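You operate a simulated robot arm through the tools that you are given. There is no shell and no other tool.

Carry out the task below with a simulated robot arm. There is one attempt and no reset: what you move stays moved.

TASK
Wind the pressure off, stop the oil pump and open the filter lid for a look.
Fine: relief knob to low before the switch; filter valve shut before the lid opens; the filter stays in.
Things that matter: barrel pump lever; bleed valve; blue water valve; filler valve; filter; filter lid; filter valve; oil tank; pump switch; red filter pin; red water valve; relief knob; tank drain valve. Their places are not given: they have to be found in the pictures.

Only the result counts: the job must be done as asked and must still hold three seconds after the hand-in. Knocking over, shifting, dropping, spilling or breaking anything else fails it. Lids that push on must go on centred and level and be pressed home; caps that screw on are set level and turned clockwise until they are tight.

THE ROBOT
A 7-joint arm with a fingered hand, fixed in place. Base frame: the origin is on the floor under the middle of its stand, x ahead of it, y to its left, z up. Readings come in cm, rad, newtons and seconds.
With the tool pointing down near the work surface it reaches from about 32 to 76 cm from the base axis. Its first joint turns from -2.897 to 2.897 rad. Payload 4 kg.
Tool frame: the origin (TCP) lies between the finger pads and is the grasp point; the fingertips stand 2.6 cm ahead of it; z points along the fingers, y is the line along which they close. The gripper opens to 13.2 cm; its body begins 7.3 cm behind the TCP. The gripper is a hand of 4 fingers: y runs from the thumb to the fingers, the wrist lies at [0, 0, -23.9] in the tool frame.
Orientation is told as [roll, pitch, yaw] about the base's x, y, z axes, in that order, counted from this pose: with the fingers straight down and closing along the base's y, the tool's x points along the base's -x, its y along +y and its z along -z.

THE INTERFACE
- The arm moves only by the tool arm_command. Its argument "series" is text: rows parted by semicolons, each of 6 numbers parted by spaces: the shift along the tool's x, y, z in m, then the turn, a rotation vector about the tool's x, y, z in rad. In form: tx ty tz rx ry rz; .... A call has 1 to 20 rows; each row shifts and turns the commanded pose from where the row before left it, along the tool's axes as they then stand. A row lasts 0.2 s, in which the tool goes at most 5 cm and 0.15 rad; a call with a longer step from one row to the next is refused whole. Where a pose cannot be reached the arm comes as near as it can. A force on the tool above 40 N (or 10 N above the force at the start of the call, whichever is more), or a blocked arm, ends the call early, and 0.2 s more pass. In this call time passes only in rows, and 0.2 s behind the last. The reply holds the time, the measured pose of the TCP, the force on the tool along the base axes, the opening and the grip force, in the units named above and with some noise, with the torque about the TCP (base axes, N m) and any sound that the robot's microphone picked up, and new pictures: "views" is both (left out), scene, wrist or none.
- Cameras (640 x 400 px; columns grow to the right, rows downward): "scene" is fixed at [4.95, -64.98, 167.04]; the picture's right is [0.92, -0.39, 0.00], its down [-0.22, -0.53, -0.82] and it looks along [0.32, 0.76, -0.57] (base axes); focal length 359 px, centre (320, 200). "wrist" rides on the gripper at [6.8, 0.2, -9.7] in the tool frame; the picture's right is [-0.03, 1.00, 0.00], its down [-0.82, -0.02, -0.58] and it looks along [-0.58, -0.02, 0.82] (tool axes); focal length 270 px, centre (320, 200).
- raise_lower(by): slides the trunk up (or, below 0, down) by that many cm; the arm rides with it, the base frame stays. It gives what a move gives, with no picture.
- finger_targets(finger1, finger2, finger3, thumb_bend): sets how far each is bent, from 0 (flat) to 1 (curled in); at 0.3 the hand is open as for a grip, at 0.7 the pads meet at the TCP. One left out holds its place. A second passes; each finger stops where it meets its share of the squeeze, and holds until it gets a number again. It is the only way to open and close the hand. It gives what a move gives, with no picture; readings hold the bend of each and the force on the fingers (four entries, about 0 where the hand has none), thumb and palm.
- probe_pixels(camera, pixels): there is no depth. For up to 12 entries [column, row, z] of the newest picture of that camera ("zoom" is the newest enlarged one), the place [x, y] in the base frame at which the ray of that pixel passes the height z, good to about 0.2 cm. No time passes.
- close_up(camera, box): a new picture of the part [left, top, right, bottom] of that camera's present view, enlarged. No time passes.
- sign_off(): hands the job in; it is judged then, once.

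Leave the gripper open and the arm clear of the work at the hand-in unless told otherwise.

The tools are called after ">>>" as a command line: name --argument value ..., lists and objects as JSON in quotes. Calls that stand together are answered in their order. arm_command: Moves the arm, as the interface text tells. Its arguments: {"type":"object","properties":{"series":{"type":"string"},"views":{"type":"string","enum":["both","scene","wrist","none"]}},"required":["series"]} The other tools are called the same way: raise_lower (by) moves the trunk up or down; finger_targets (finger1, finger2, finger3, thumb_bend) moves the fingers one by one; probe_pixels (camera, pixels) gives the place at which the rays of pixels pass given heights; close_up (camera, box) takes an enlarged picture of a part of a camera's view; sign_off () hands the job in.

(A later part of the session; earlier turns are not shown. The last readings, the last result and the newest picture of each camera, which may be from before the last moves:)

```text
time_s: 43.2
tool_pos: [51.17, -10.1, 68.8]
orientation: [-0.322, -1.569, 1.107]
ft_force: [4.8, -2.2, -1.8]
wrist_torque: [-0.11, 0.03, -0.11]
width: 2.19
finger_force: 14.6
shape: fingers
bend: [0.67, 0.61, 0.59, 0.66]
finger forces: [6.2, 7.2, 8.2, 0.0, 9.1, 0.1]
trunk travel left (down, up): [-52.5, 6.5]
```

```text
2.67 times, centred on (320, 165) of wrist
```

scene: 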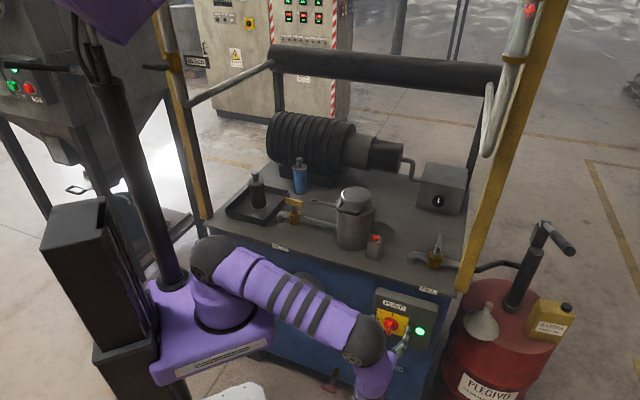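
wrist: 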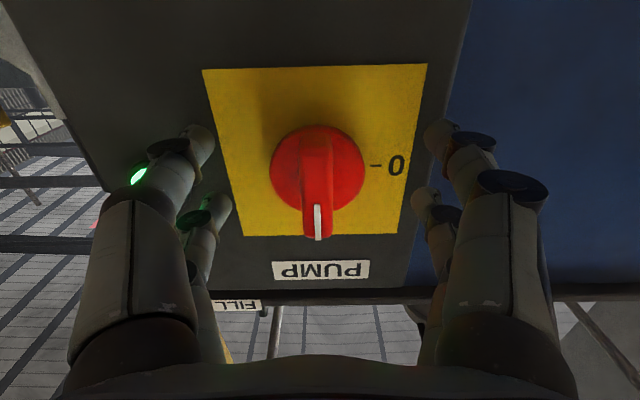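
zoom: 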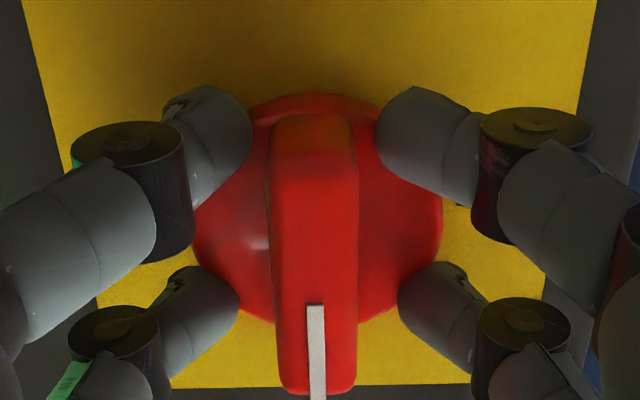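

All four fingers hold the red disc rim around the bar (6-9 N each) — that works as a grip. I turn it counter-clockwise (negative about tool z), first about 45°.

>>> arm_command --series "0 0 0 0 0 -0.13; 0 0 0 0 0 -0.13; 0 0 0 0 0 -0.13; 0 0 0 0 0 -0.13; 0 0 0 0 0 -0.13; 0 0 0 0 0 -0.13" --views "both"

>>> close_up --camera "wrist" --box '[200, 90, 440, 240]'

```text
time_s: 44.6
tool_pos: [51.34, -10.26, 68.77]
orientation: [-1.568, -0.789, 2.352]
ft_force: [-2.7, -15.1, -6.2]
wrist_torque: [-0.16, 0.22, -0.36]
width: 2.1
finger_force: 21.6
shape: fingers
bend: [0.68, 0.62, 0.6, 0.67]
finger forces: [12.3, 9.8, 6.8, 0.1, 15.5, 0.0]
trunk travel left (down, up): [-52.5, 6.5]
```

scene: 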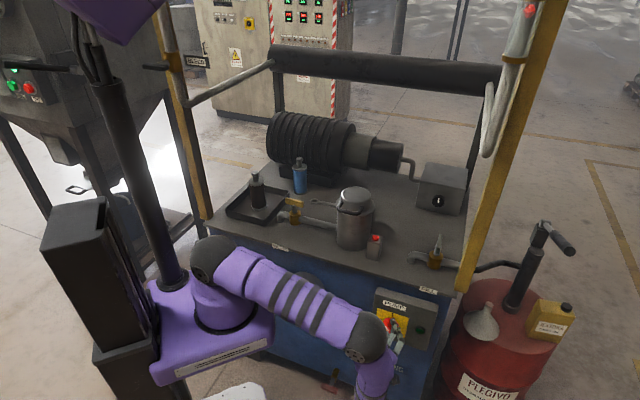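
wrist: 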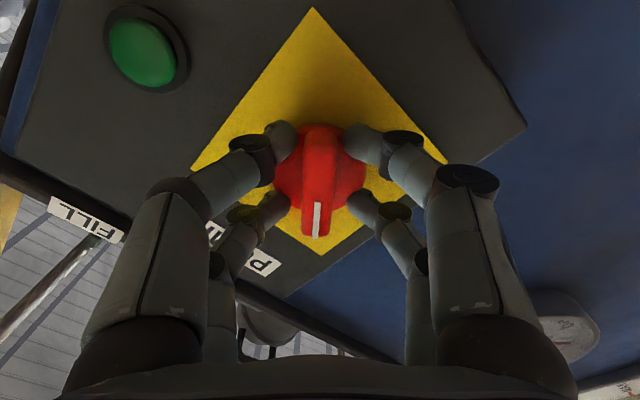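

```text
2.67 times, centred on (320, 165) of wrist
```

zoom: 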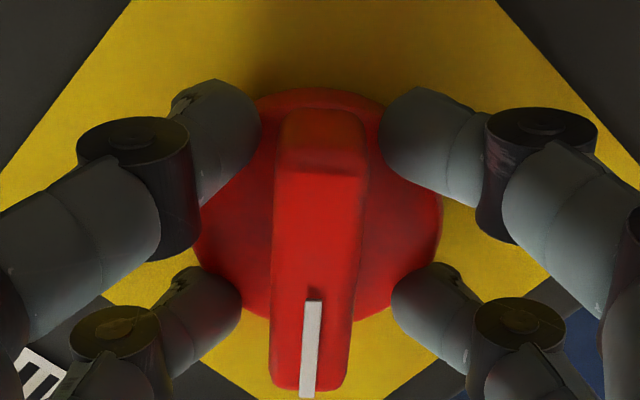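

The switch turned with the hand, and the pump lamp has gone dark. I continue the remaining 45° to the 0 mark.

>>> arm_command --series "0 0 0 0 0 -0.13; 0 0 0 0 0 -0.13; 0 0 0 0 0 -0.13; 0 0 0 0 0 -0.13; 0 0 0 0 0 -0.13; 0 0 0 0 0 -0.13" --views "both"

>>> close_up --camera "wrist" --box '[200, 90, 440, 240]'

```text
time_s: 46.0
tool_pos: [51.34, -10.33, 68.86]
orientation: [-1.571, -0.007, 2.353]
ft_force: [-5.4, -23.4, 2.2]
wrist_torque: [-0.04, -0.11, -0.54]
width: 2.06
finger_force: 25.4
shape: fingers
bend: [0.68, 0.62, 0.61, 0.68]
finger forces: [14.4, 9.1, 8.9, 0.0, 18.8, 0.0]
trunk travel left (down, up): [-52.5, 6.5]
```

scene: 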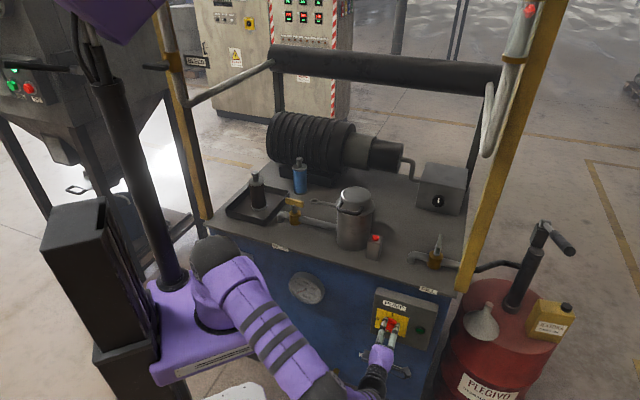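
wrist: 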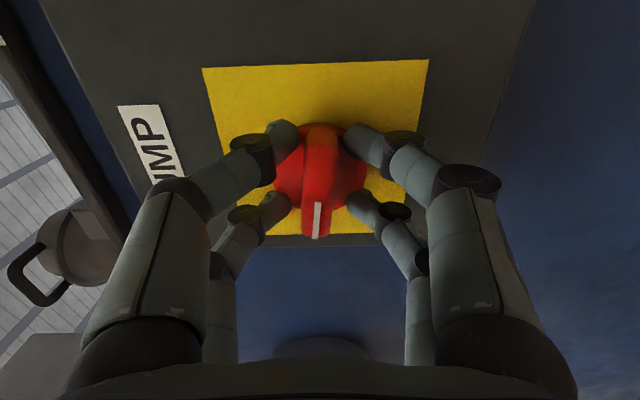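

```text
2.67 times, centred on (320, 165) of wrist
```

zoom: 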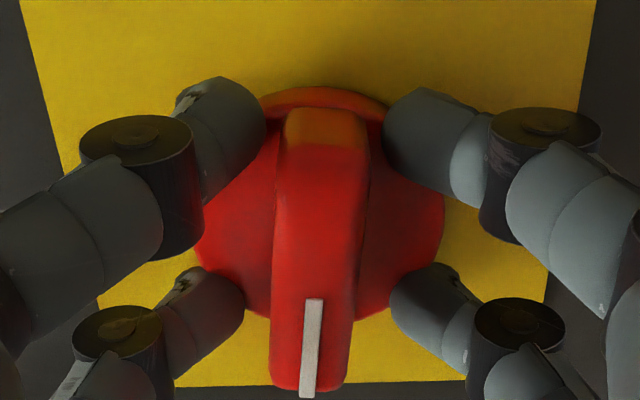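

The bar now points to the 0 side with the lamp off; a small overturn row of 3° makes sure it's at the stop, then I release.

>>> arm_command --series "0 0 0 0 0 -0.06" --views "none"

>>> finger_targets --finger1 0.4 --finger2 0.4 --finger3 0.4 --thumb_bend 0.4

>>> close_up --camera "wrist" --box '[200, 90, 440, 240]'

```text
time_s: 46.4
tool_pos: [51.25, -10.33, 68.96]
orientation: [-1.571, 0.051, 2.355]
ft_force: [-1.1, -22.1, 2.5]
wrist_torque: [0.01, -0.08, -0.59]
width: 2.05
finger_force: 24.3
shape: fingers
bend: [0.68, 0.62, 0.61, 0.68]
finger forces: [14.4, 8.6, 7.6, 0.1, 17.5, 0.0]
trunk travel left (down, up): [-52.5, 6.5]
```

```text
time_s: 47.4
tool_pos: [51.31, -10.21, 68.93]
orientation: [-1.571, 0.048, 2.355]
ft_force: [-0.4, -1.1, -0.1]
wrist_torque: [0.0, 0.0, 0.01]
width: 9.94
finger_force: 0.0
shape: fingers
bend: [0.4, 0.4, 0.4, 0.4]
finger forces: [0.0, 0.1, 0.1, 0.1, 0.0, 0.0]
trunk travel left (down, up): [-52.5, 6.5]
```

```text
2.67 times, centred on (320, 165) of wrist
```

zoom: 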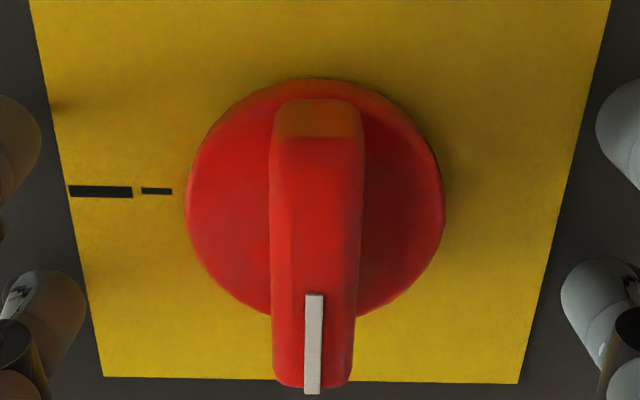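

The bar points squarely to 0 (perpendicular to the I mark). Lamp off. I back straight out 13 cm and unroll the hand by the same amount.

>>> arm_command --series "0 0 -0.033 0 0 0; 0 0 -0.033 0 0 0; 0 0 -0.033 0 0 0; 0 0 -0.033 0 0 0; 0 0 0 0 0 0.136; 0 0 0 0 0 0.136; 0 0 0 0 0 0.136; 0 0 0 0 0 0.136; 0 0 0 0 0 0.136; 0 0 0 0 0 0.136; 0 0 0 0 0 0.136; 0 0 0 0 0 0.136; 0 0 0 0 0 0.136; 0 0 0 0 0 0.136; 0 0 0 0 0 0.136; 0 0 0 0 0 0.136" --views "both"

>>> close_up --camera "scene" --box '[360, 280, 456, 340]'

```text
time_s: 50.8
tool_pos: [41.82, -19.46, 68.94]
orientation: [1.588, -1.556, -0.801]
ft_force: [-0.1, 0.8, -0.5]
wrist_torque: [-0.02, 0.02, 0.0]
width: 9.91
finger_force: 0.0
shape: fingers
bend: [0.4, 0.4, 0.4, 0.4]
finger forces: [0.0, 0.1, 0.0, 0.0, 0.0, 0.1]
trunk travel left (down, up): [-52.5, 6.5]
```

scene: 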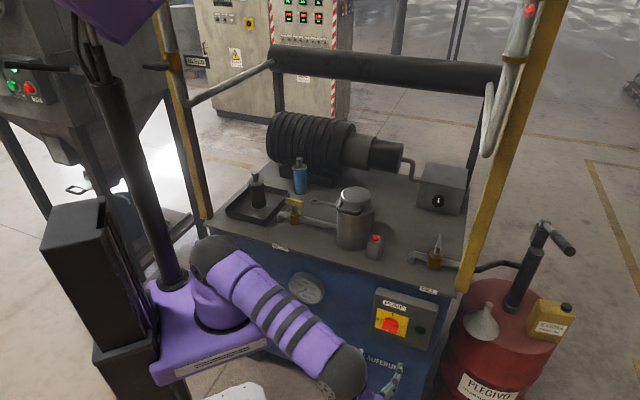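
wrist: 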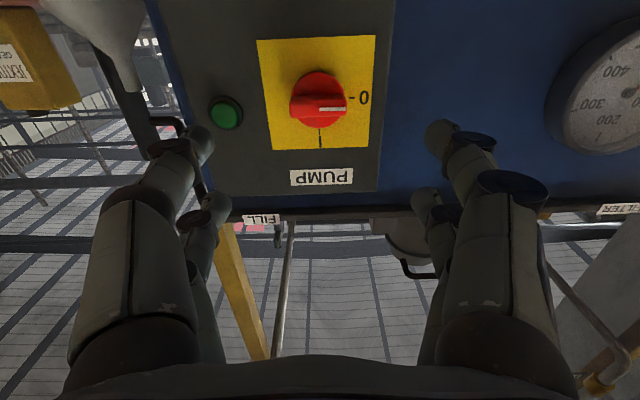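

```text
6.67 times, centred on (408, 310) of scene
```

zoom: 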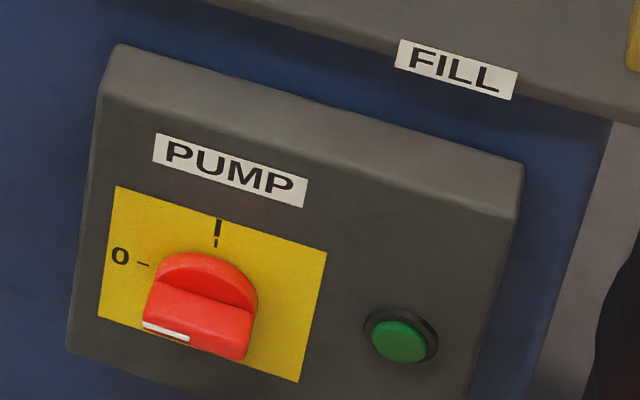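

Switch at 0, lamp off. I tilt the tool back to pitch -60° and rise along the same path to z≈117.

>>> arm_command --series "0 0 0 0 0.1309 0; 0 0 0 0 0.1309 0; 0 0 0 0 0.1309 0; 0 0 0 0 0.1309 0; -0.0346 0 -0.02 0 0 0; -0.0346 0 -0.02 0 0 0; -0.0346 0 -0.02 0 0 0; -0.0346 0 -0.02 0 0 0; -0.0346 0 -0.02 0 0 0; -0.0346 0 -0.02 0 0 0; -0.0346 0 -0.02 0 0 0; -0.0346 0 -0.02 0 0 0; -0.0346 0 -0.02 0 0 0; -0.0346 0 -0.02 0 0 0; -0.0346 0 -0.02 0 0 0; -0.0346 0 -0.02 0 0 0" --views "scene"

```text
time_s: 54.2
tool_pos: [42.29, -19.71, 116.95]
orientation: [0.024, -1.045, 0.767]
ft_force: [-0.3, 0.8, 0.8]
wrist_torque: [0.02, -0.02, -0.02]
width: 9.95
finger_force: 0.0
shape: fingers
bend: [0.4, 0.4, 0.4, 0.4]
finger forces: [0.0, 0.0, 0.0, 0.0, 0.0, 0.0]
trunk travel left (down, up): [-52.5, 6.5]
```

scene: 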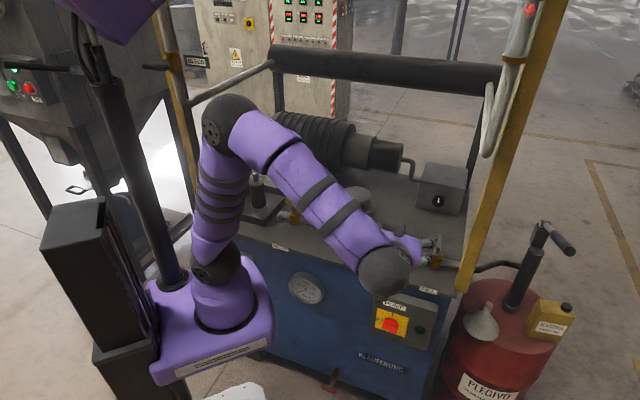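

Now I point the tool straight down (8 rows of +0.131 about tool y) and rise slightly.

>>> arm_command --series "0 0 0 0 0.1309 0; 0 0 0 0 0.1309 0; 0 0 0 0 0.1309 0; 0 0 0 0 0.1309 0; 0 0 0 0 0.1309 0; 0 0 0 0 0.1309 0; 0 0 0 0 0.1309 0; 0 0 0 0 0.1309 0; 0 0 -0.04 0 0 0; 0 0 -0.04 0 0 0; 0 0 -0.04 0 0 0" --views "both"

```text
time_s: 56.6
tool_pos: [41.83, -20.89, 128.27]
orientation: [0.027, -0.06, 0.783]
ft_force: [0.3, -0.4, -0.6]
wrist_torque: [0.03, -0.01, 0.0]
width: 9.93
finger_force: 0.0
shape: fingers
bend: [0.4, 0.4, 0.4, 0.4]
finger forces: [0.0, 0.0, 0.0, 0.1, 0.0, 0.0]
out of reach, approached as far as the arm can: row 7
trunk travel left (down, up): [-52.5, 6.5]
```

scene: 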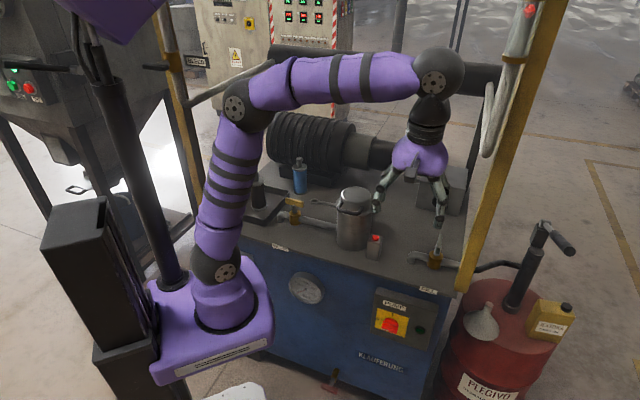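
wrist: 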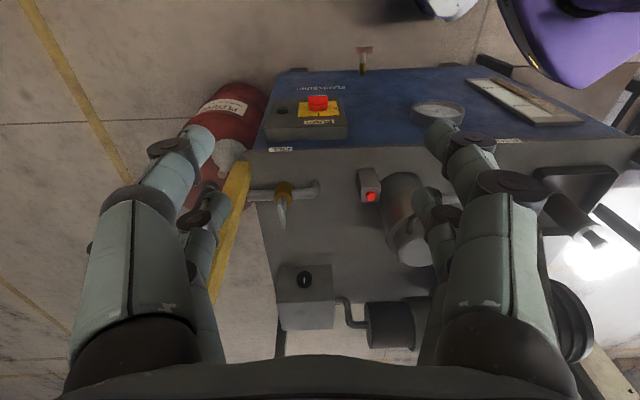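

The tool points nearly straight down now (small residual tilt which I'll trim). I move across at z≈126 to above the filter valve (35, 28).

>>> arm_command --series "0 0 0 0.027 0.06 0; -0.0251 0.033 0.002 0 0 0; -0.0251 0.033 0.002 0 0 0; -0.0251 0.033 0.002 0 0 0; -0.0251 0.033 0.002 0 0 0; -0.0251 0.033 0.002 0 0 0; -0.0251 0.033 0.002 0 0 0; -0.0251 0.033 0.002 0 0 0; -0.0251 0.033 0.002 0 0 0; -0.0251 0.033 0.002 0 0 0; -0.0251 0.033 0.002 0 0 0; -0.0251 0.033 0.002 0 0 0; -0.0251 0.033 0.002 0 0 0" --views "both"

```text
time_s: 59.4
tool_pos: [35.3, 28.66, 125.66]
orientation: [0.001, 0.0, 0.784]
ft_force: [-0.1, -0.5, -0.7]
wrist_torque: [-0.03, 0.0, 0.0]
width: 9.95
finger_force: 0.1
shape: fingers
bend: [0.4, 0.4, 0.4, 0.4]
finger forces: [0.0, 0.0, 0.0, 0.0, 0.0, 0.0]
trunk travel left (down, up): [-52.5, 6.5]
```

scene: 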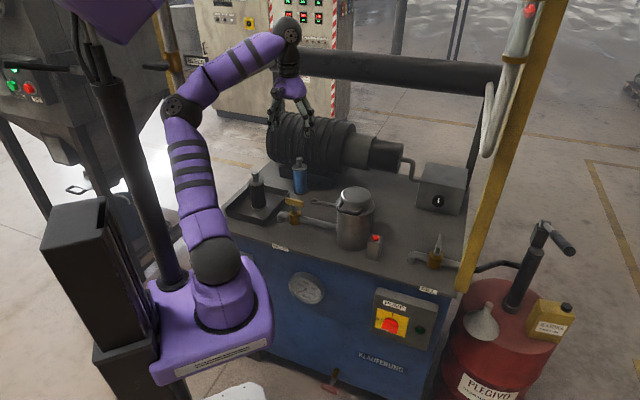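
wrist: 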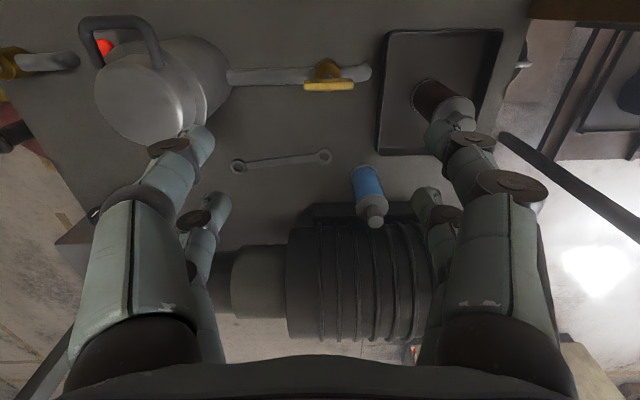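

A good view: yellow T-handle at wrist (328,85), lid with black bail at (150,85). I zoom and probe.

>>> close_up --camera "wrist" --box '[264, 40, 392, 120]'

>>> close_up --camera "wrist" --box '[70, 0, 262, 150]'

>>> probe_pixels --camera "wrist" --pixels '[[328.5, 85, 96], [328.5, 85, 98], [303, 86, 97], [354, 84, 97], [325, 78, 90], [140, 108, 106], [140, 108, 100]]'

>>> probe_pixels --camera "scene" --pixels '[[294.5, 203, 96], [294.5, 203, 98], [285.4, 200, 97], [303.6, 204.5, 97], [295, 217, 90]]'

>>> close_up --camera "scene" --box '[262, 185, 326, 225]'

```text
5.00 times, centred on (328, 80) of wrist
```

zoom: 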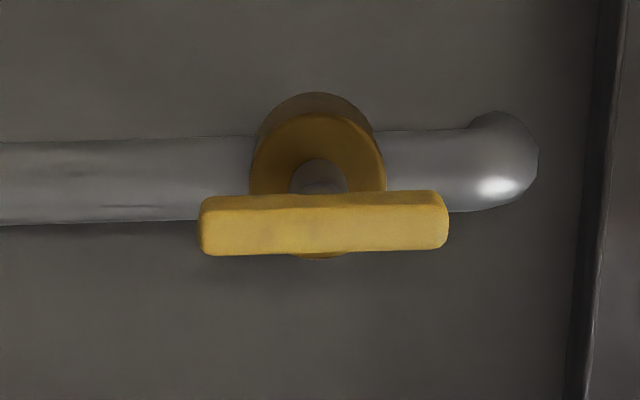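

```text
2.67 times, centred on (166, 75) of wrist
```

zoom: 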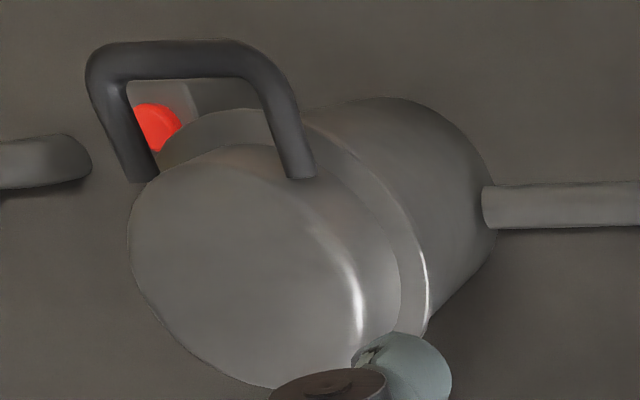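

```text
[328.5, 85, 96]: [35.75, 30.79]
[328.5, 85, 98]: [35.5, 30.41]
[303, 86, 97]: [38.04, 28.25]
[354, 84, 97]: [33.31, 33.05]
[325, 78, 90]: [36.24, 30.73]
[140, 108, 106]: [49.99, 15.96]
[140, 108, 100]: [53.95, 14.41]
```

```text
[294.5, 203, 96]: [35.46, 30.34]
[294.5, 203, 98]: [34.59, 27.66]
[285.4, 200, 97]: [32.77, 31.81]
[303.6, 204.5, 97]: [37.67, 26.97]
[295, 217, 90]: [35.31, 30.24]
```

```text
10.00 times, centred on (294, 205) of scene
```

zoom: 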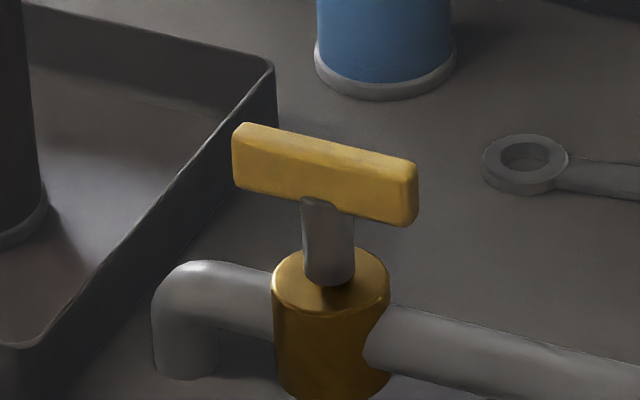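

The T-handle's bar is centred at about (35.7, 30.8, 95.7), 6.7 cm long, lying exactly along the pipe. I yaw the hand to 135° so the fingers close across the bar, giving room for a clockwise quarter turn.

>>> arm_command --series "0 0 0 0 0 -0.1309; 0 0 0 0 0 -0.1309; 0 0 0 0 0 -0.1309; 0 0 0 0 0 -0.1309; 0 0 0 0 0 -0.1309; 0 0 0 0 0 -0.1309; 0 0 0 0 0 -0.1309; 0 0 0 0 0 -0.1309; 0 0 0 0 0 -0.1309; 0 0 0 0 0 -0.1309; 0 0 0 0 0 -0.1309; 0 0 0 0 0 -0.1309" --views "both"

>>> probe_pixels --camera "scene" --pixels '[[259, 207.6, 87], [255.4, 171, 103], [255.4, 171, 106], [299.6, 158, 103], [300.5, 194, 86.5], [293, 165, 96]]'

```text
time_s: 62.0
tool_pos: [35.45, 28.5, 125.94]
orientation: [-0.003, 0.001, 2.359]
ft_force: [0.8, 0.0, -0.3]
wrist_torque: [-0.01, 0.01, -0.02]
width: 9.94
finger_force: 0.1
shape: fingers
bend: [0.4, 0.4, 0.4, 0.4]
finger forces: [0.1, 0.0, 0.1, 0.0, 0.0, 0.0]
trunk travel left (down, up): [-52.5, 6.5]
```

scene: 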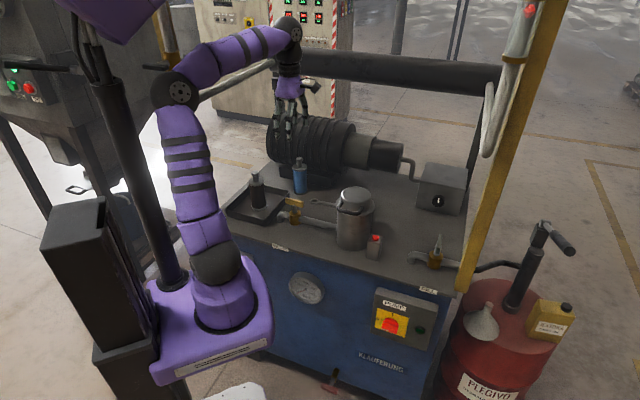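
wrist: 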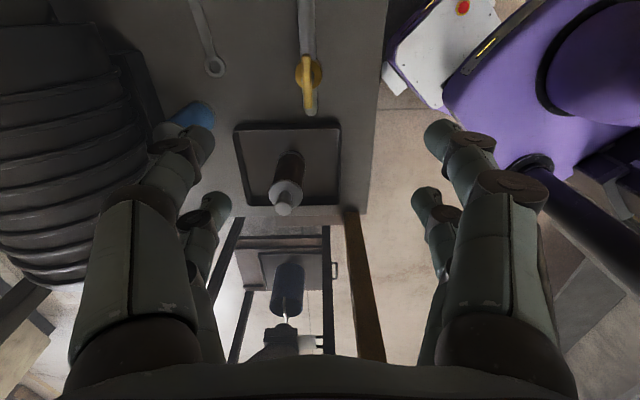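

```text
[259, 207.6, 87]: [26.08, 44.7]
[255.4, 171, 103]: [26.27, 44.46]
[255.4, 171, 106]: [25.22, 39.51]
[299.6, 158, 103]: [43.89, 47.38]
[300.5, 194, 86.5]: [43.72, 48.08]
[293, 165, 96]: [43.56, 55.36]
```

Bottles stand at (26,44.6) and (43.8,47.7), about 17-19 cm from the valve — enough room. I centre over the handle and descend to z≈104.

>>> arm_command --series "-0.0144 -0.0181 0.02 0 0 0; 0 0 0.04 0 0 0; 0 0 0.04 0 0 0; 0 0 0.04 0 0 0; 0 0 0.04 0 0 0; 0 0 0.04 0 0 0" --views "both"

```text
time_s: 63.4
tool_pos: [35.83, 31.15, 103.89]
orientation: [-0.001, 0.0, 2.355]
ft_force: [0.7, -0.4, -0.3]
wrist_torque: [-0.02, -0.02, 0.0]
width: 9.95
finger_force: 0.0
shape: fingers
bend: [0.4, 0.4, 0.4, 0.4]
finger forces: [0.0, 0.0, 0.0, 0.0, 0.0, 0.0]
trunk travel left (down, up): [-52.5, 6.5]
```

scene: 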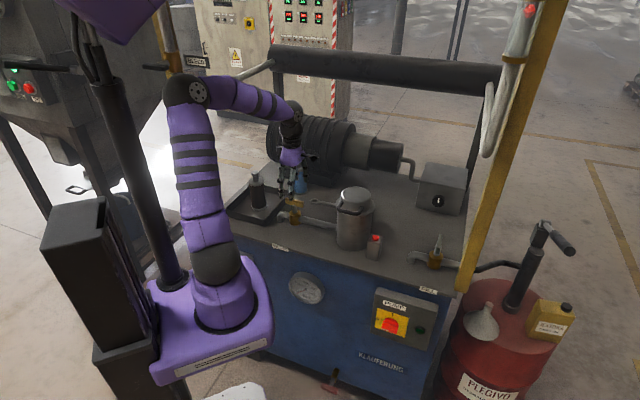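
wrist: 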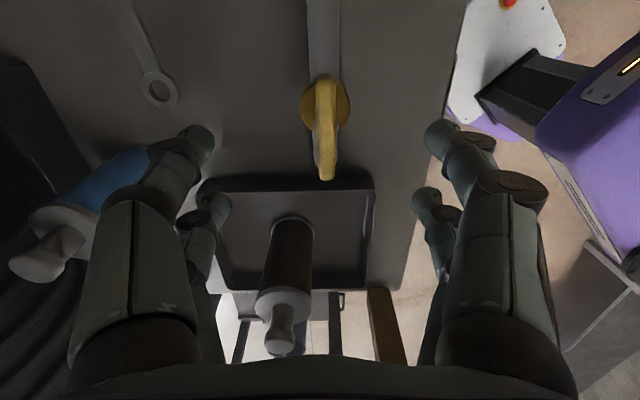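

The bar is right below, at wrist (325,128). I probe its centre from here for final centring.

>>> probe_pixels --camera "wrist" --pixels '[[324, 80, 96.6], [327, 172, 96.6], [325, 128, 96.6], [315, 128, 96.6], [337, 128, 96.6]]'

>>> close_up --camera "wrist" --box '[240, 60, 400, 190]'

```text
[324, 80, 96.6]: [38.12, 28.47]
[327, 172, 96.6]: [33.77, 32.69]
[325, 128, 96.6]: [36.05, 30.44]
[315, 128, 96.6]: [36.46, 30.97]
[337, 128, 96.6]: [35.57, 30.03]
```

```text
3.08 times, centred on (320, 125) of wrist
```

zoom: 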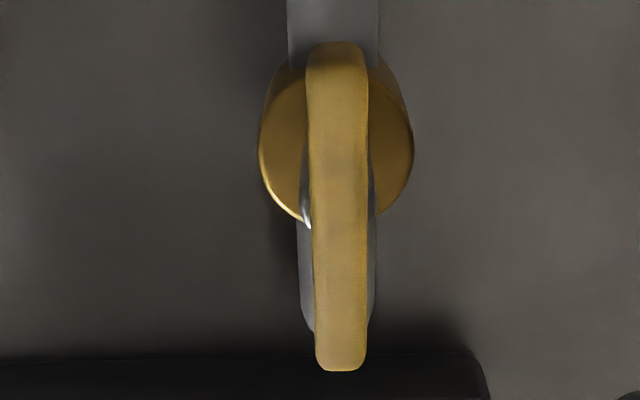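

I shift 3.5 mm in x and y and lower to z≈96 so the pads straddle the bar.

>>> arm_command --series "0.0035 0.0035 0.0263 0 0 0; 0 0 0.0263 0 0 0; 0 0 0.0263 0 0 0" --views "wrist"

```text
time_s: 64.2
tool_pos: [35.63, 30.5, 95.96]
orientation: [-0.002, -0.002, 2.354]
ft_force: [-0.2, 0.3, 0.4]
wrist_torque: [-0.01, -0.02, 0.0]
width: 9.95
finger_force: 0.0
shape: fingers
bend: [0.4, 0.4, 0.4, 0.4]
finger forces: [0.1, 0.0, 0.0, 0.0, 0.1, 0.0]
trunk travel left (down, up): [-52.5, 6.5]
```

wrist: 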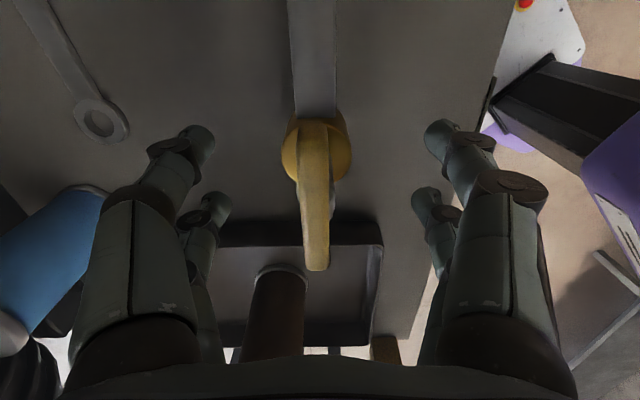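

Centred on the bar with no contact. I close all four fingers on it.

>>> finger_targets --finger1 0.72 --finger2 0.72 --finger3 0.72 --thumb_bend 0.72

>>> close_up --camera "wrist" --box '[200, 90, 440, 290]'

```text
time_s: 65.2
tool_pos: [35.71, 30.56, 95.92]
orientation: [-0.001, -0.001, 2.355]
ft_force: [1.9, 3.4, -9.0]
wrist_torque: [-0.01, 0.0, 0.01]
width: 0.39
finger_force: 7.5
shape: fingers
bend: [0.71, 0.71, 0.7, 0.69]
finger forces: [2.6, 2.6, 4.2, 0.0, 5.4, 0.0]
trunk travel left (down, up): [-52.5, 6.5]
```

```text
2.00 times, centred on (320, 190) of wrist
```

zoom: 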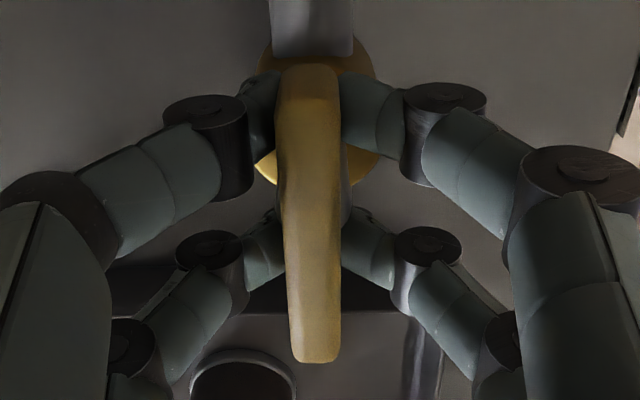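

The fingertips have slid partly under the bar (−9 N wedge, almost closed). I'll open, raise 1.2 cm, and close again so the pads press on the bar's sides.

>>> finger_targets --finger1 0.5 --finger2 0.5 --finger3 0.5 --thumb_bend 0.5

>>> arm_command --series "0 0 -0.012 0 0 0" --views "none"

>>> finger_targets --finger1 0.72 --finger2 0.72 --finger3 0.72 --thumb_bend 0.72

>>> close_up --camera "wrist" --box '[200, 90, 440, 290]'

```text
time_s: 66.2
tool_pos: [35.64, 30.53, 96.08]
orientation: [0.001, 0.0, 2.353]
ft_force: [0.7, 0.0, -0.5]
wrist_torque: [0.01, -0.01, 0.04]
width: 6.52
finger_force: 0.0
shape: fingers
bend: [0.5, 0.5, 0.5, 0.5]
finger forces: [0.0, 0.1, 0.0, 0.0, 0.1, 0.1]
trunk travel left (down, up): [-52.5, 6.5]
```

```text
time_s: 66.6
tool_pos: [35.58, 30.54, 97.31]
orientation: [-0.001, 0.0, 2.355]
ft_force: [0.7, 0.4, 0.0]
wrist_torque: [-0.01, 0.03, 0.01]
width: 6.55
finger_force: 0.0
shape: fingers
bend: [0.5, 0.5, 0.5, 0.5]
finger forces: [0.0, 0.0, 0.0, 0.1, 0.1, 0.1]
trunk travel left (down, up): [-52.5, 6.5]
```

```text
time_s: 67.6
tool_pos: [35.79, 30.57, 97.25]
orientation: [0.0, 0.0, 2.354]
ft_force: [2.8, 3.4, -4.7]
wrist_torque: [0.09, -0.05, 0.01]
width: 0.86
finger_force: 8.6
shape: fingers
bend: [0.7, 0.7, 0.69, 0.68]
finger forces: [3.1, 3.1, 4.5, 0.0, 6.6, 0.1]
trunk travel left (down, up): [-52.5, 6.5]
```

```text
2.00 times, centred on (320, 190) of wrist
```

zoom: 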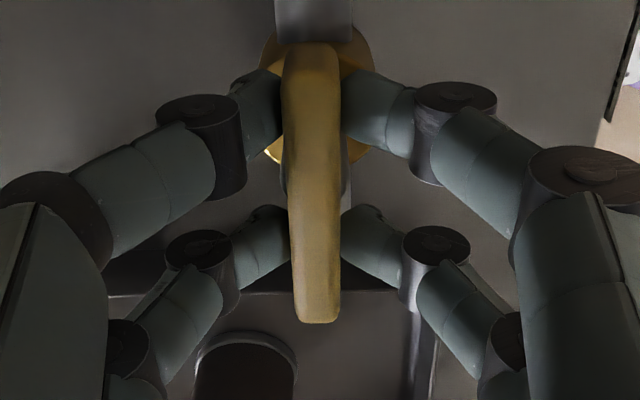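

The tips now press on the bar's sides. I turn clockwise as seen from above (positive about tool z), first ~22° as a test.

>>> arm_command --series "0 0 0 0 0 0.1309; 0 0 0 0 0 0.1309; 0 0 0 0 0 0.1309" --views "both"

>>> close_up --camera "wrist" --box '[200, 90, 440, 290]'

```text
time_s: 68.4
tool_pos: [35.66, 30.53, 97.21]
orientation: [0.001, -0.002, 1.96]
ft_force: [1.9, 4.0, 3.3]
wrist_torque: [0.06, -0.08, 0.12]
width: 0.88
finger_force: 9.4
shape: fingers
bend: [0.71, 0.7, 0.7, 0.69]
finger forces: [3.3, 4.6, 4.1, 0.0, 7.9, 0.1]
trunk travel left (down, up): [-52.5, 6.5]
```

scene: 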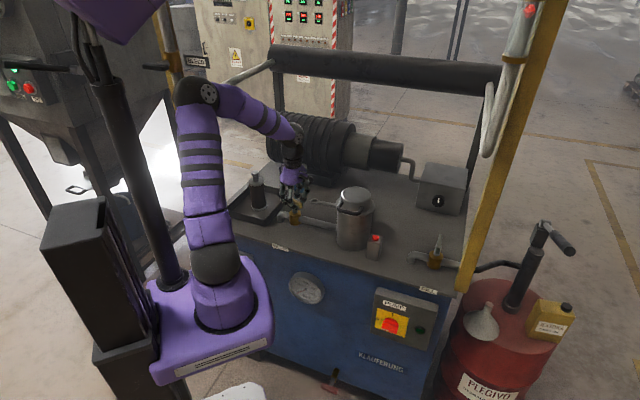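
wrist: 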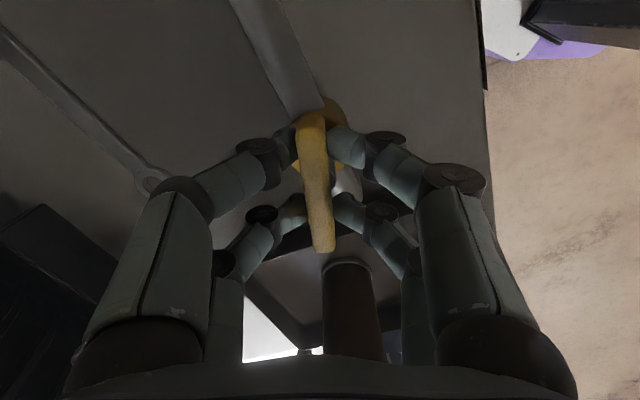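

```text
2.00 times, centred on (320, 190) of wrist
```

zoom: 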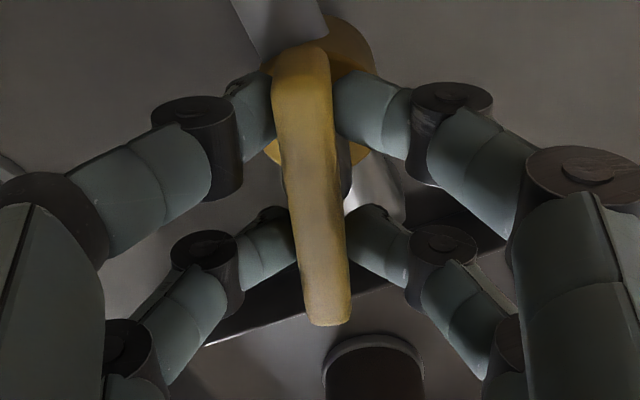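

The handle is turning with the hand (torque only 0.12 N m). I continue the remaining ~68°.

>>> arm_command --series "0 0 0 0 0 0.1309; 0 0 0 0 0 0.1309; 0 0 0 0 0 0.1309; 0 0 0 0 0 0.1309; 0 0 0 0 0 0.1309; 0 0 0 0 0 0.1309; 0 0 0 0 0 0.1309; 0 0 0 0 0 0.1309; 0 0 0 0 0 0.1309" --views "both"

>>> close_up --camera "wrist" --box '[200, 90, 440, 290]'

```text
time_s: 70.4
tool_pos: [35.75, 30.55, 97.12]
orientation: [0.001, -0.002, 0.782]
ft_force: [-2.9, 7.0, 6.1]
wrist_torque: [0.21, 0.1, 0.08]
width: 0.85
finger_force: 10.1
shape: fingers
bend: [0.71, 0.7, 0.71, 0.69]
finger forces: [5.7, 7.6, 1.8, 0.0, 5.1, 0.1]
trunk travel left (down, up): [-52.5, 6.5]
```

scene: 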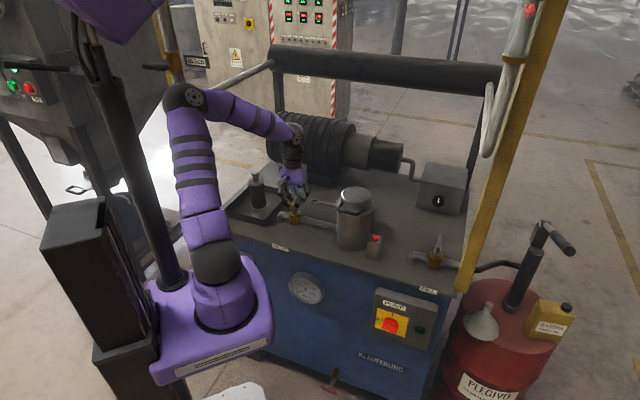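
wrist: 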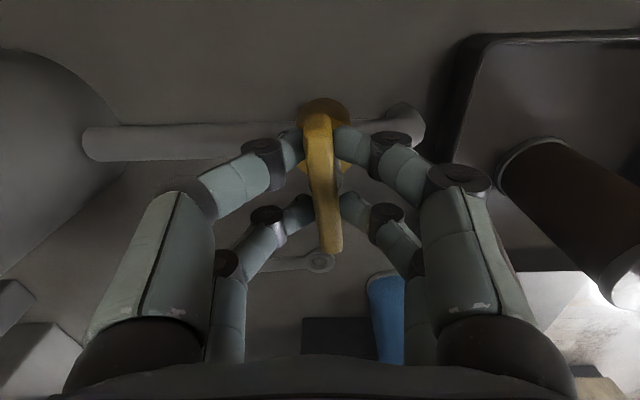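

```text
2.00 times, centred on (320, 190) of wrist
```

zoom: 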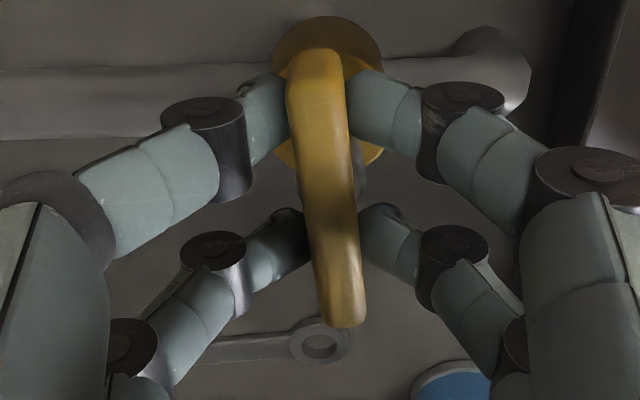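

The bar is nearly across the pipe, lagging by several degrees. I add another ~10° to bring it fully home.

>>> arm_command --series "0 0 0 0 0 0.1; 0 0 0 0 0 0.08" --views "none"

>>> close_up --camera "wrist" --box '[200, 90, 440, 290]'

```text
time_s: 71.0
tool_pos: [35.64, 30.35, 97.11]
orientation: [0.0, 0.001, 0.603]
ft_force: [-4.4, 4.2, 3.6]
wrist_torque: [0.18, 0.03, 0.33]
width: 0.89
finger_force: 11.4
shape: fingers
bend: [0.71, 0.7, 0.71, 0.69]
finger forces: [4.1, 10.3, 0.9, 0.0, 6.9, 0.0]
trunk travel left (down, up): [-52.5, 6.5]
```

```text
2.00 times, centred on (320, 190) of wrist
```

zoom: 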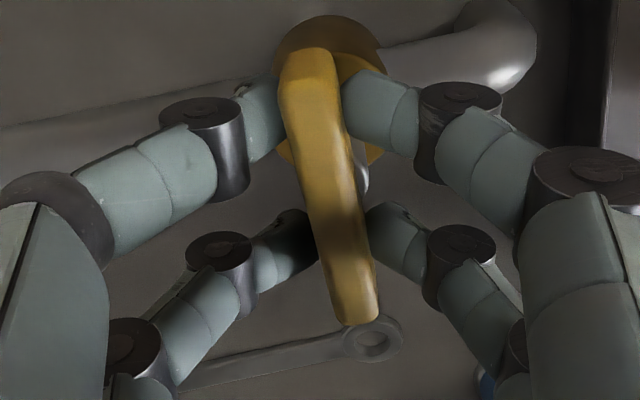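

Torque rose to 0.33 N m and the bar stopped following: it's at the closed stop, square across the pipe. I open the fingers and rise 15 cm to verify.

>>> finger_targets --finger1 0.45 --finger2 0.45 --finger3 0.45 --thumb_bend 0.45

>>> arm_command --series "0 0 -0.03 0 0 0; 0 0 -0.04 0 0 0; 0 0 -0.04 0 0 0; 0 0 -0.04 0 0 0; 0 0 -0.04 0 0 0; 0 0 -0.04 0 0 0; 0 0 -0.04 0 0 0" --views "both"

>>> close_up --camera "scene" --box '[255, 180, 335, 260]'

>>> close_up --camera "wrist" --box '[220, 30, 412, 150]'

```text
time_s: 72.0
tool_pos: [35.76, 30.33, 97.22]
orientation: [0.0, 0.0, 0.602]
ft_force: [0.1, 0.1, -0.2]
wrist_torque: [-0.02, 0.0, 0.01]
width: 8.21
finger_force: 0.1
shape: fingers
bend: [0.45, 0.45, 0.45, 0.45]
finger forces: [0.0, 0.0, 0.0, 0.0, 0.1, 0.0]
trunk travel left (down, up): [-52.5, 6.5]
```

```text
time_s: 73.6
tool_pos: [36.01, 30.08, 124.14]
orientation: [0.001, 0.0, 0.604]
ft_force: [-0.3, 0.5, 0.8]
wrist_torque: [0.03, 0.01, -0.01]
width: 8.26
finger_force: 0.0
shape: fingers
bend: [0.45, 0.45, 0.45, 0.45]
finger forces: [0.0, 0.0, 0.1, 0.0, 0.0, 0.1]
trunk travel left (down, up): [-52.5, 6.5]
```

scene: 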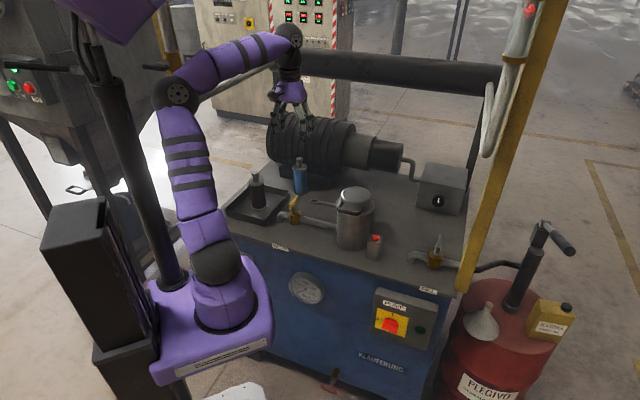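
wrist: 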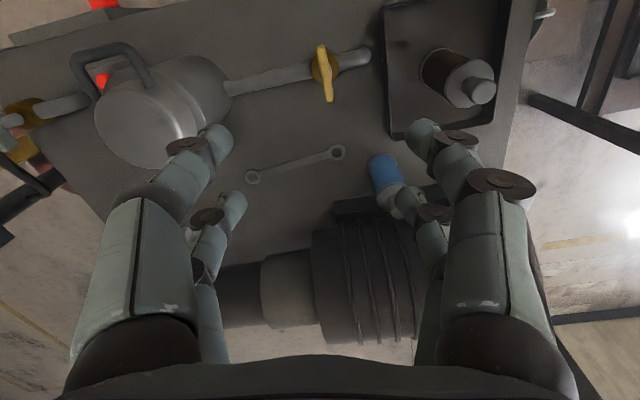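

```text
5.00 times, centred on (295, 220) of scene
```

zoom: 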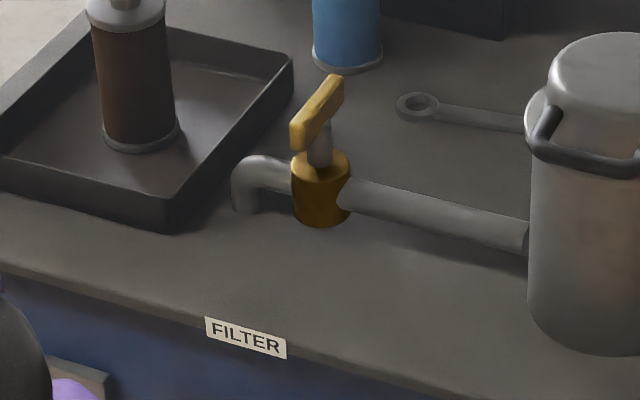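

```text
3.33 times, centred on (316, 90) of wrist
```

zoom: 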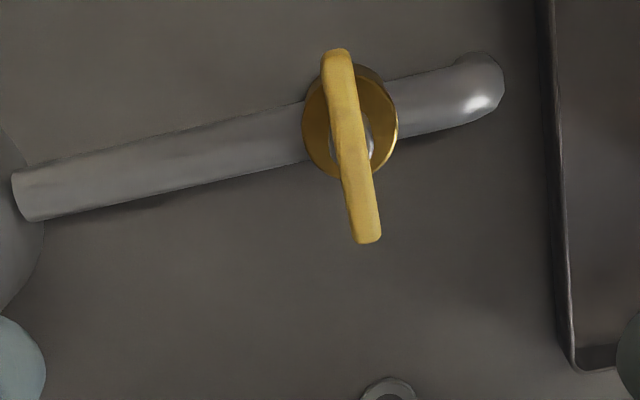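

The handle now stands square across the pipe: filter valve shut. Next I look closely at the lid and the red pin.

>>> close_up --camera "wrist" --box '[60, 30, 252, 180]'

>>> close_up --camera "scene" --box '[325, 180, 389, 220]'

>>> close_up --camera "scene" --box '[340, 220, 404, 260]'

>>> close_up --camera "scene" --box '[274, 268, 338, 308]'

```text
2.67 times, centred on (156, 105) of wrist
```

zoom: 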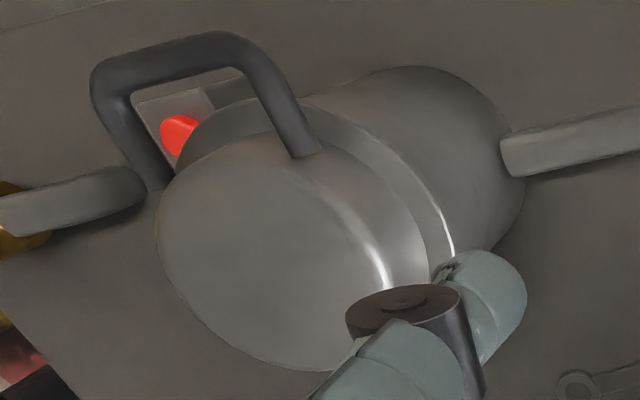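

```text
10.00 times, centred on (357, 200) of scene
```

zoom: 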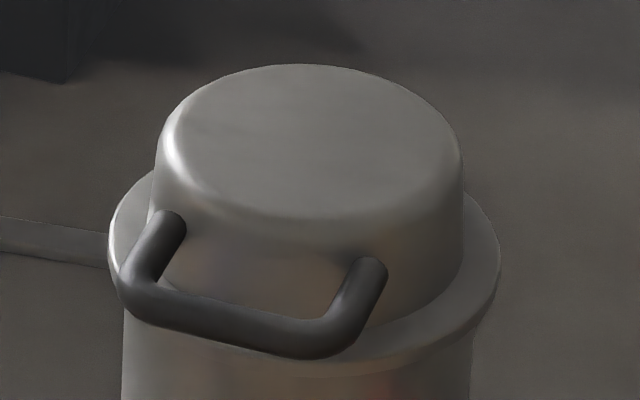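

```text
10.00 times, centred on (372, 240) of scene
```

zoom: 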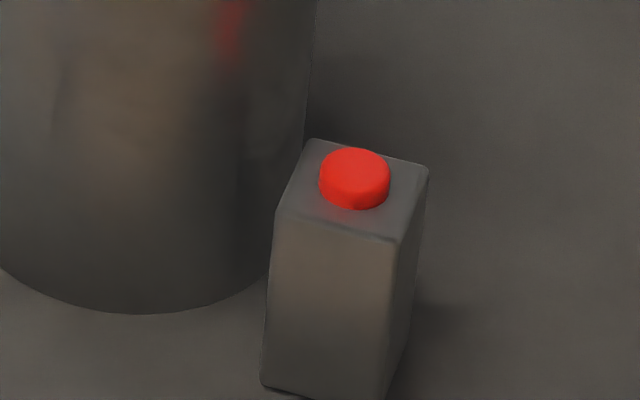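

```text
10.00 times, centred on (306, 288) of scene
```

zoom: 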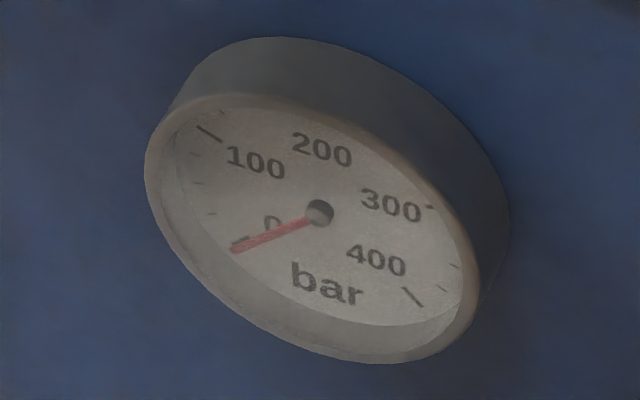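

The black bail is a fixed U-handle sticking out from the lid's front side, so the lid should be hinged at the back. I triangulate the handle's corners in both views.

>>> probe_pixels --camera "scene" --pixels '[[338, 208, 98], [338, 208, 104], [357.5, 214.2, 98], [357.5, 214.2, 104], [341.7, 202, 100], [341.7, 202, 106], [361.5, 206.5, 100], [361.5, 206.5, 106], [355.8, 193.5, 104], [355.8, 193.5, 108]]'

>>> probe_pixels --camera "wrist" --pixels '[[123, 48, 98], [123, 48, 104], [74.5, 57, 98], [74.5, 57, 104], [151, 85, 100], [151, 85, 106], [94, 99, 100], [94, 99, 106], [143, 124, 104], [143, 124, 108]]'

```text
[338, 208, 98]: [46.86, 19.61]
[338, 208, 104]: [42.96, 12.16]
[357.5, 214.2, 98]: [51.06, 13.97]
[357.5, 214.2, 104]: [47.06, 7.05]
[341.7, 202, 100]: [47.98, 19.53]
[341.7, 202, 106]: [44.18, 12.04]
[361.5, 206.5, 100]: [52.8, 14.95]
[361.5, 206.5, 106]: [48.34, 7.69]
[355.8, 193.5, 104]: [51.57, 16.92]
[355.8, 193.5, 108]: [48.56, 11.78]
```

```text
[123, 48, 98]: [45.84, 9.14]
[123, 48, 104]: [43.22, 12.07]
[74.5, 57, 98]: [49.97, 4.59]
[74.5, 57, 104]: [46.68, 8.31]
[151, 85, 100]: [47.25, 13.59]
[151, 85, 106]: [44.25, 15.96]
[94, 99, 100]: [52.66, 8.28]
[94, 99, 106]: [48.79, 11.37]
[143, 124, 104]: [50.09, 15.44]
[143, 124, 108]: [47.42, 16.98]
```

The bail's crossbar is at z≈103.7 from about (43.1,12.1) to (47.3,7.9), standing ~4 cm in front of the dome. I move in front of the canister at z≈124 with yaw 45° to look at the lid and plan the grasp.

>>> arm_command --series "0 0 0 0 0 -0.09; 0 0 0 0 0 -0.091; 0.0239 -0.0327 0 0 0 0; 0.0239 -0.0327 0 0 0 0; 0.0239 -0.0327 0 0 0 0; 0.0239 -0.0327 0 0 0 0; 0.0239 -0.0327 0 0 0 0; 0.0239 -0.0327 0 0 0 0; 0.0239 -0.0327 0 0 0 0" --views "both"

>>> close_up --camera "wrist" --box '[224, 100, 416, 220]'

```text
time_s: 75.6
tool_pos: [40.16, 2.36, 124.13]
orientation: [0.001, 0.0, 0.785]
ft_force: [-0.3, -0.7, 0.2]
wrist_torque: [-0.02, -0.02, 0.0]
width: 8.24
finger_force: 0.0
shape: fingers
bend: [0.45, 0.45, 0.45, 0.45]
finger forces: [0.0, 0.0, 0.0, 0.0, 0.1, 0.0]
trunk travel left (down, up): [-52.5, 6.5]
```

scene: 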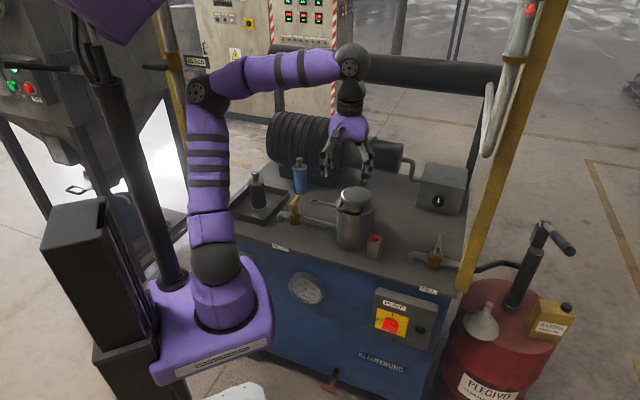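
wrist: 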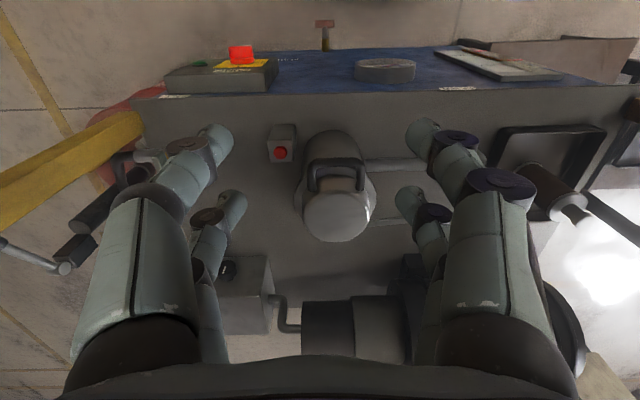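

```text
3.33 times, centred on (320, 160) of wrist
```

zoom: 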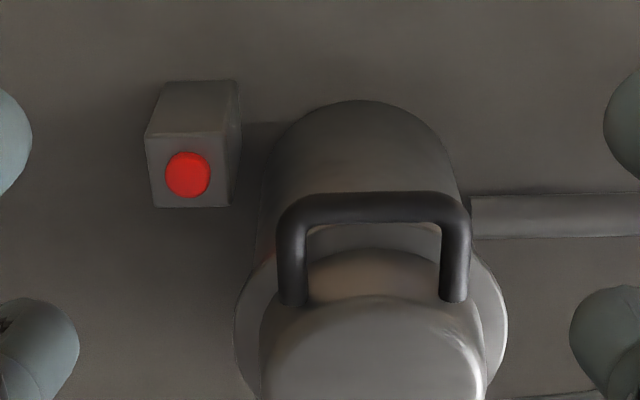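

I zoom on the back of the lid to find a hinge.

>>> close_up --camera "wrist" --box '[272, 180, 400, 260]'

>>> probe_pixels --camera "wrist" --pixels '[[311, 162, 103.7], [363, 162, 103.7], [336, 160, 103.7], [336, 215, 104.9], [336, 240, 104.9], [311, 190, 103.7], [360, 188, 103.7]]'

```text
5.00 times, centred on (336, 220) of wrist
```

zoom: 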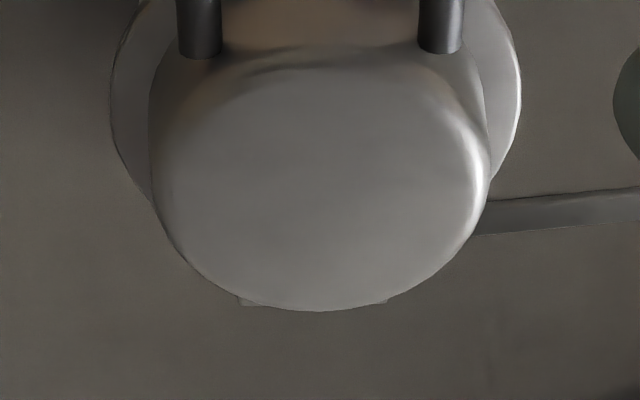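

```text
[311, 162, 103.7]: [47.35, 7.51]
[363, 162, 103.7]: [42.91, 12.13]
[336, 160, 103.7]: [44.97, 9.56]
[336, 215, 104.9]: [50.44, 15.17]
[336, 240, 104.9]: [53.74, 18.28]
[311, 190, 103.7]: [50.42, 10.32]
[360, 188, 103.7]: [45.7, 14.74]
```

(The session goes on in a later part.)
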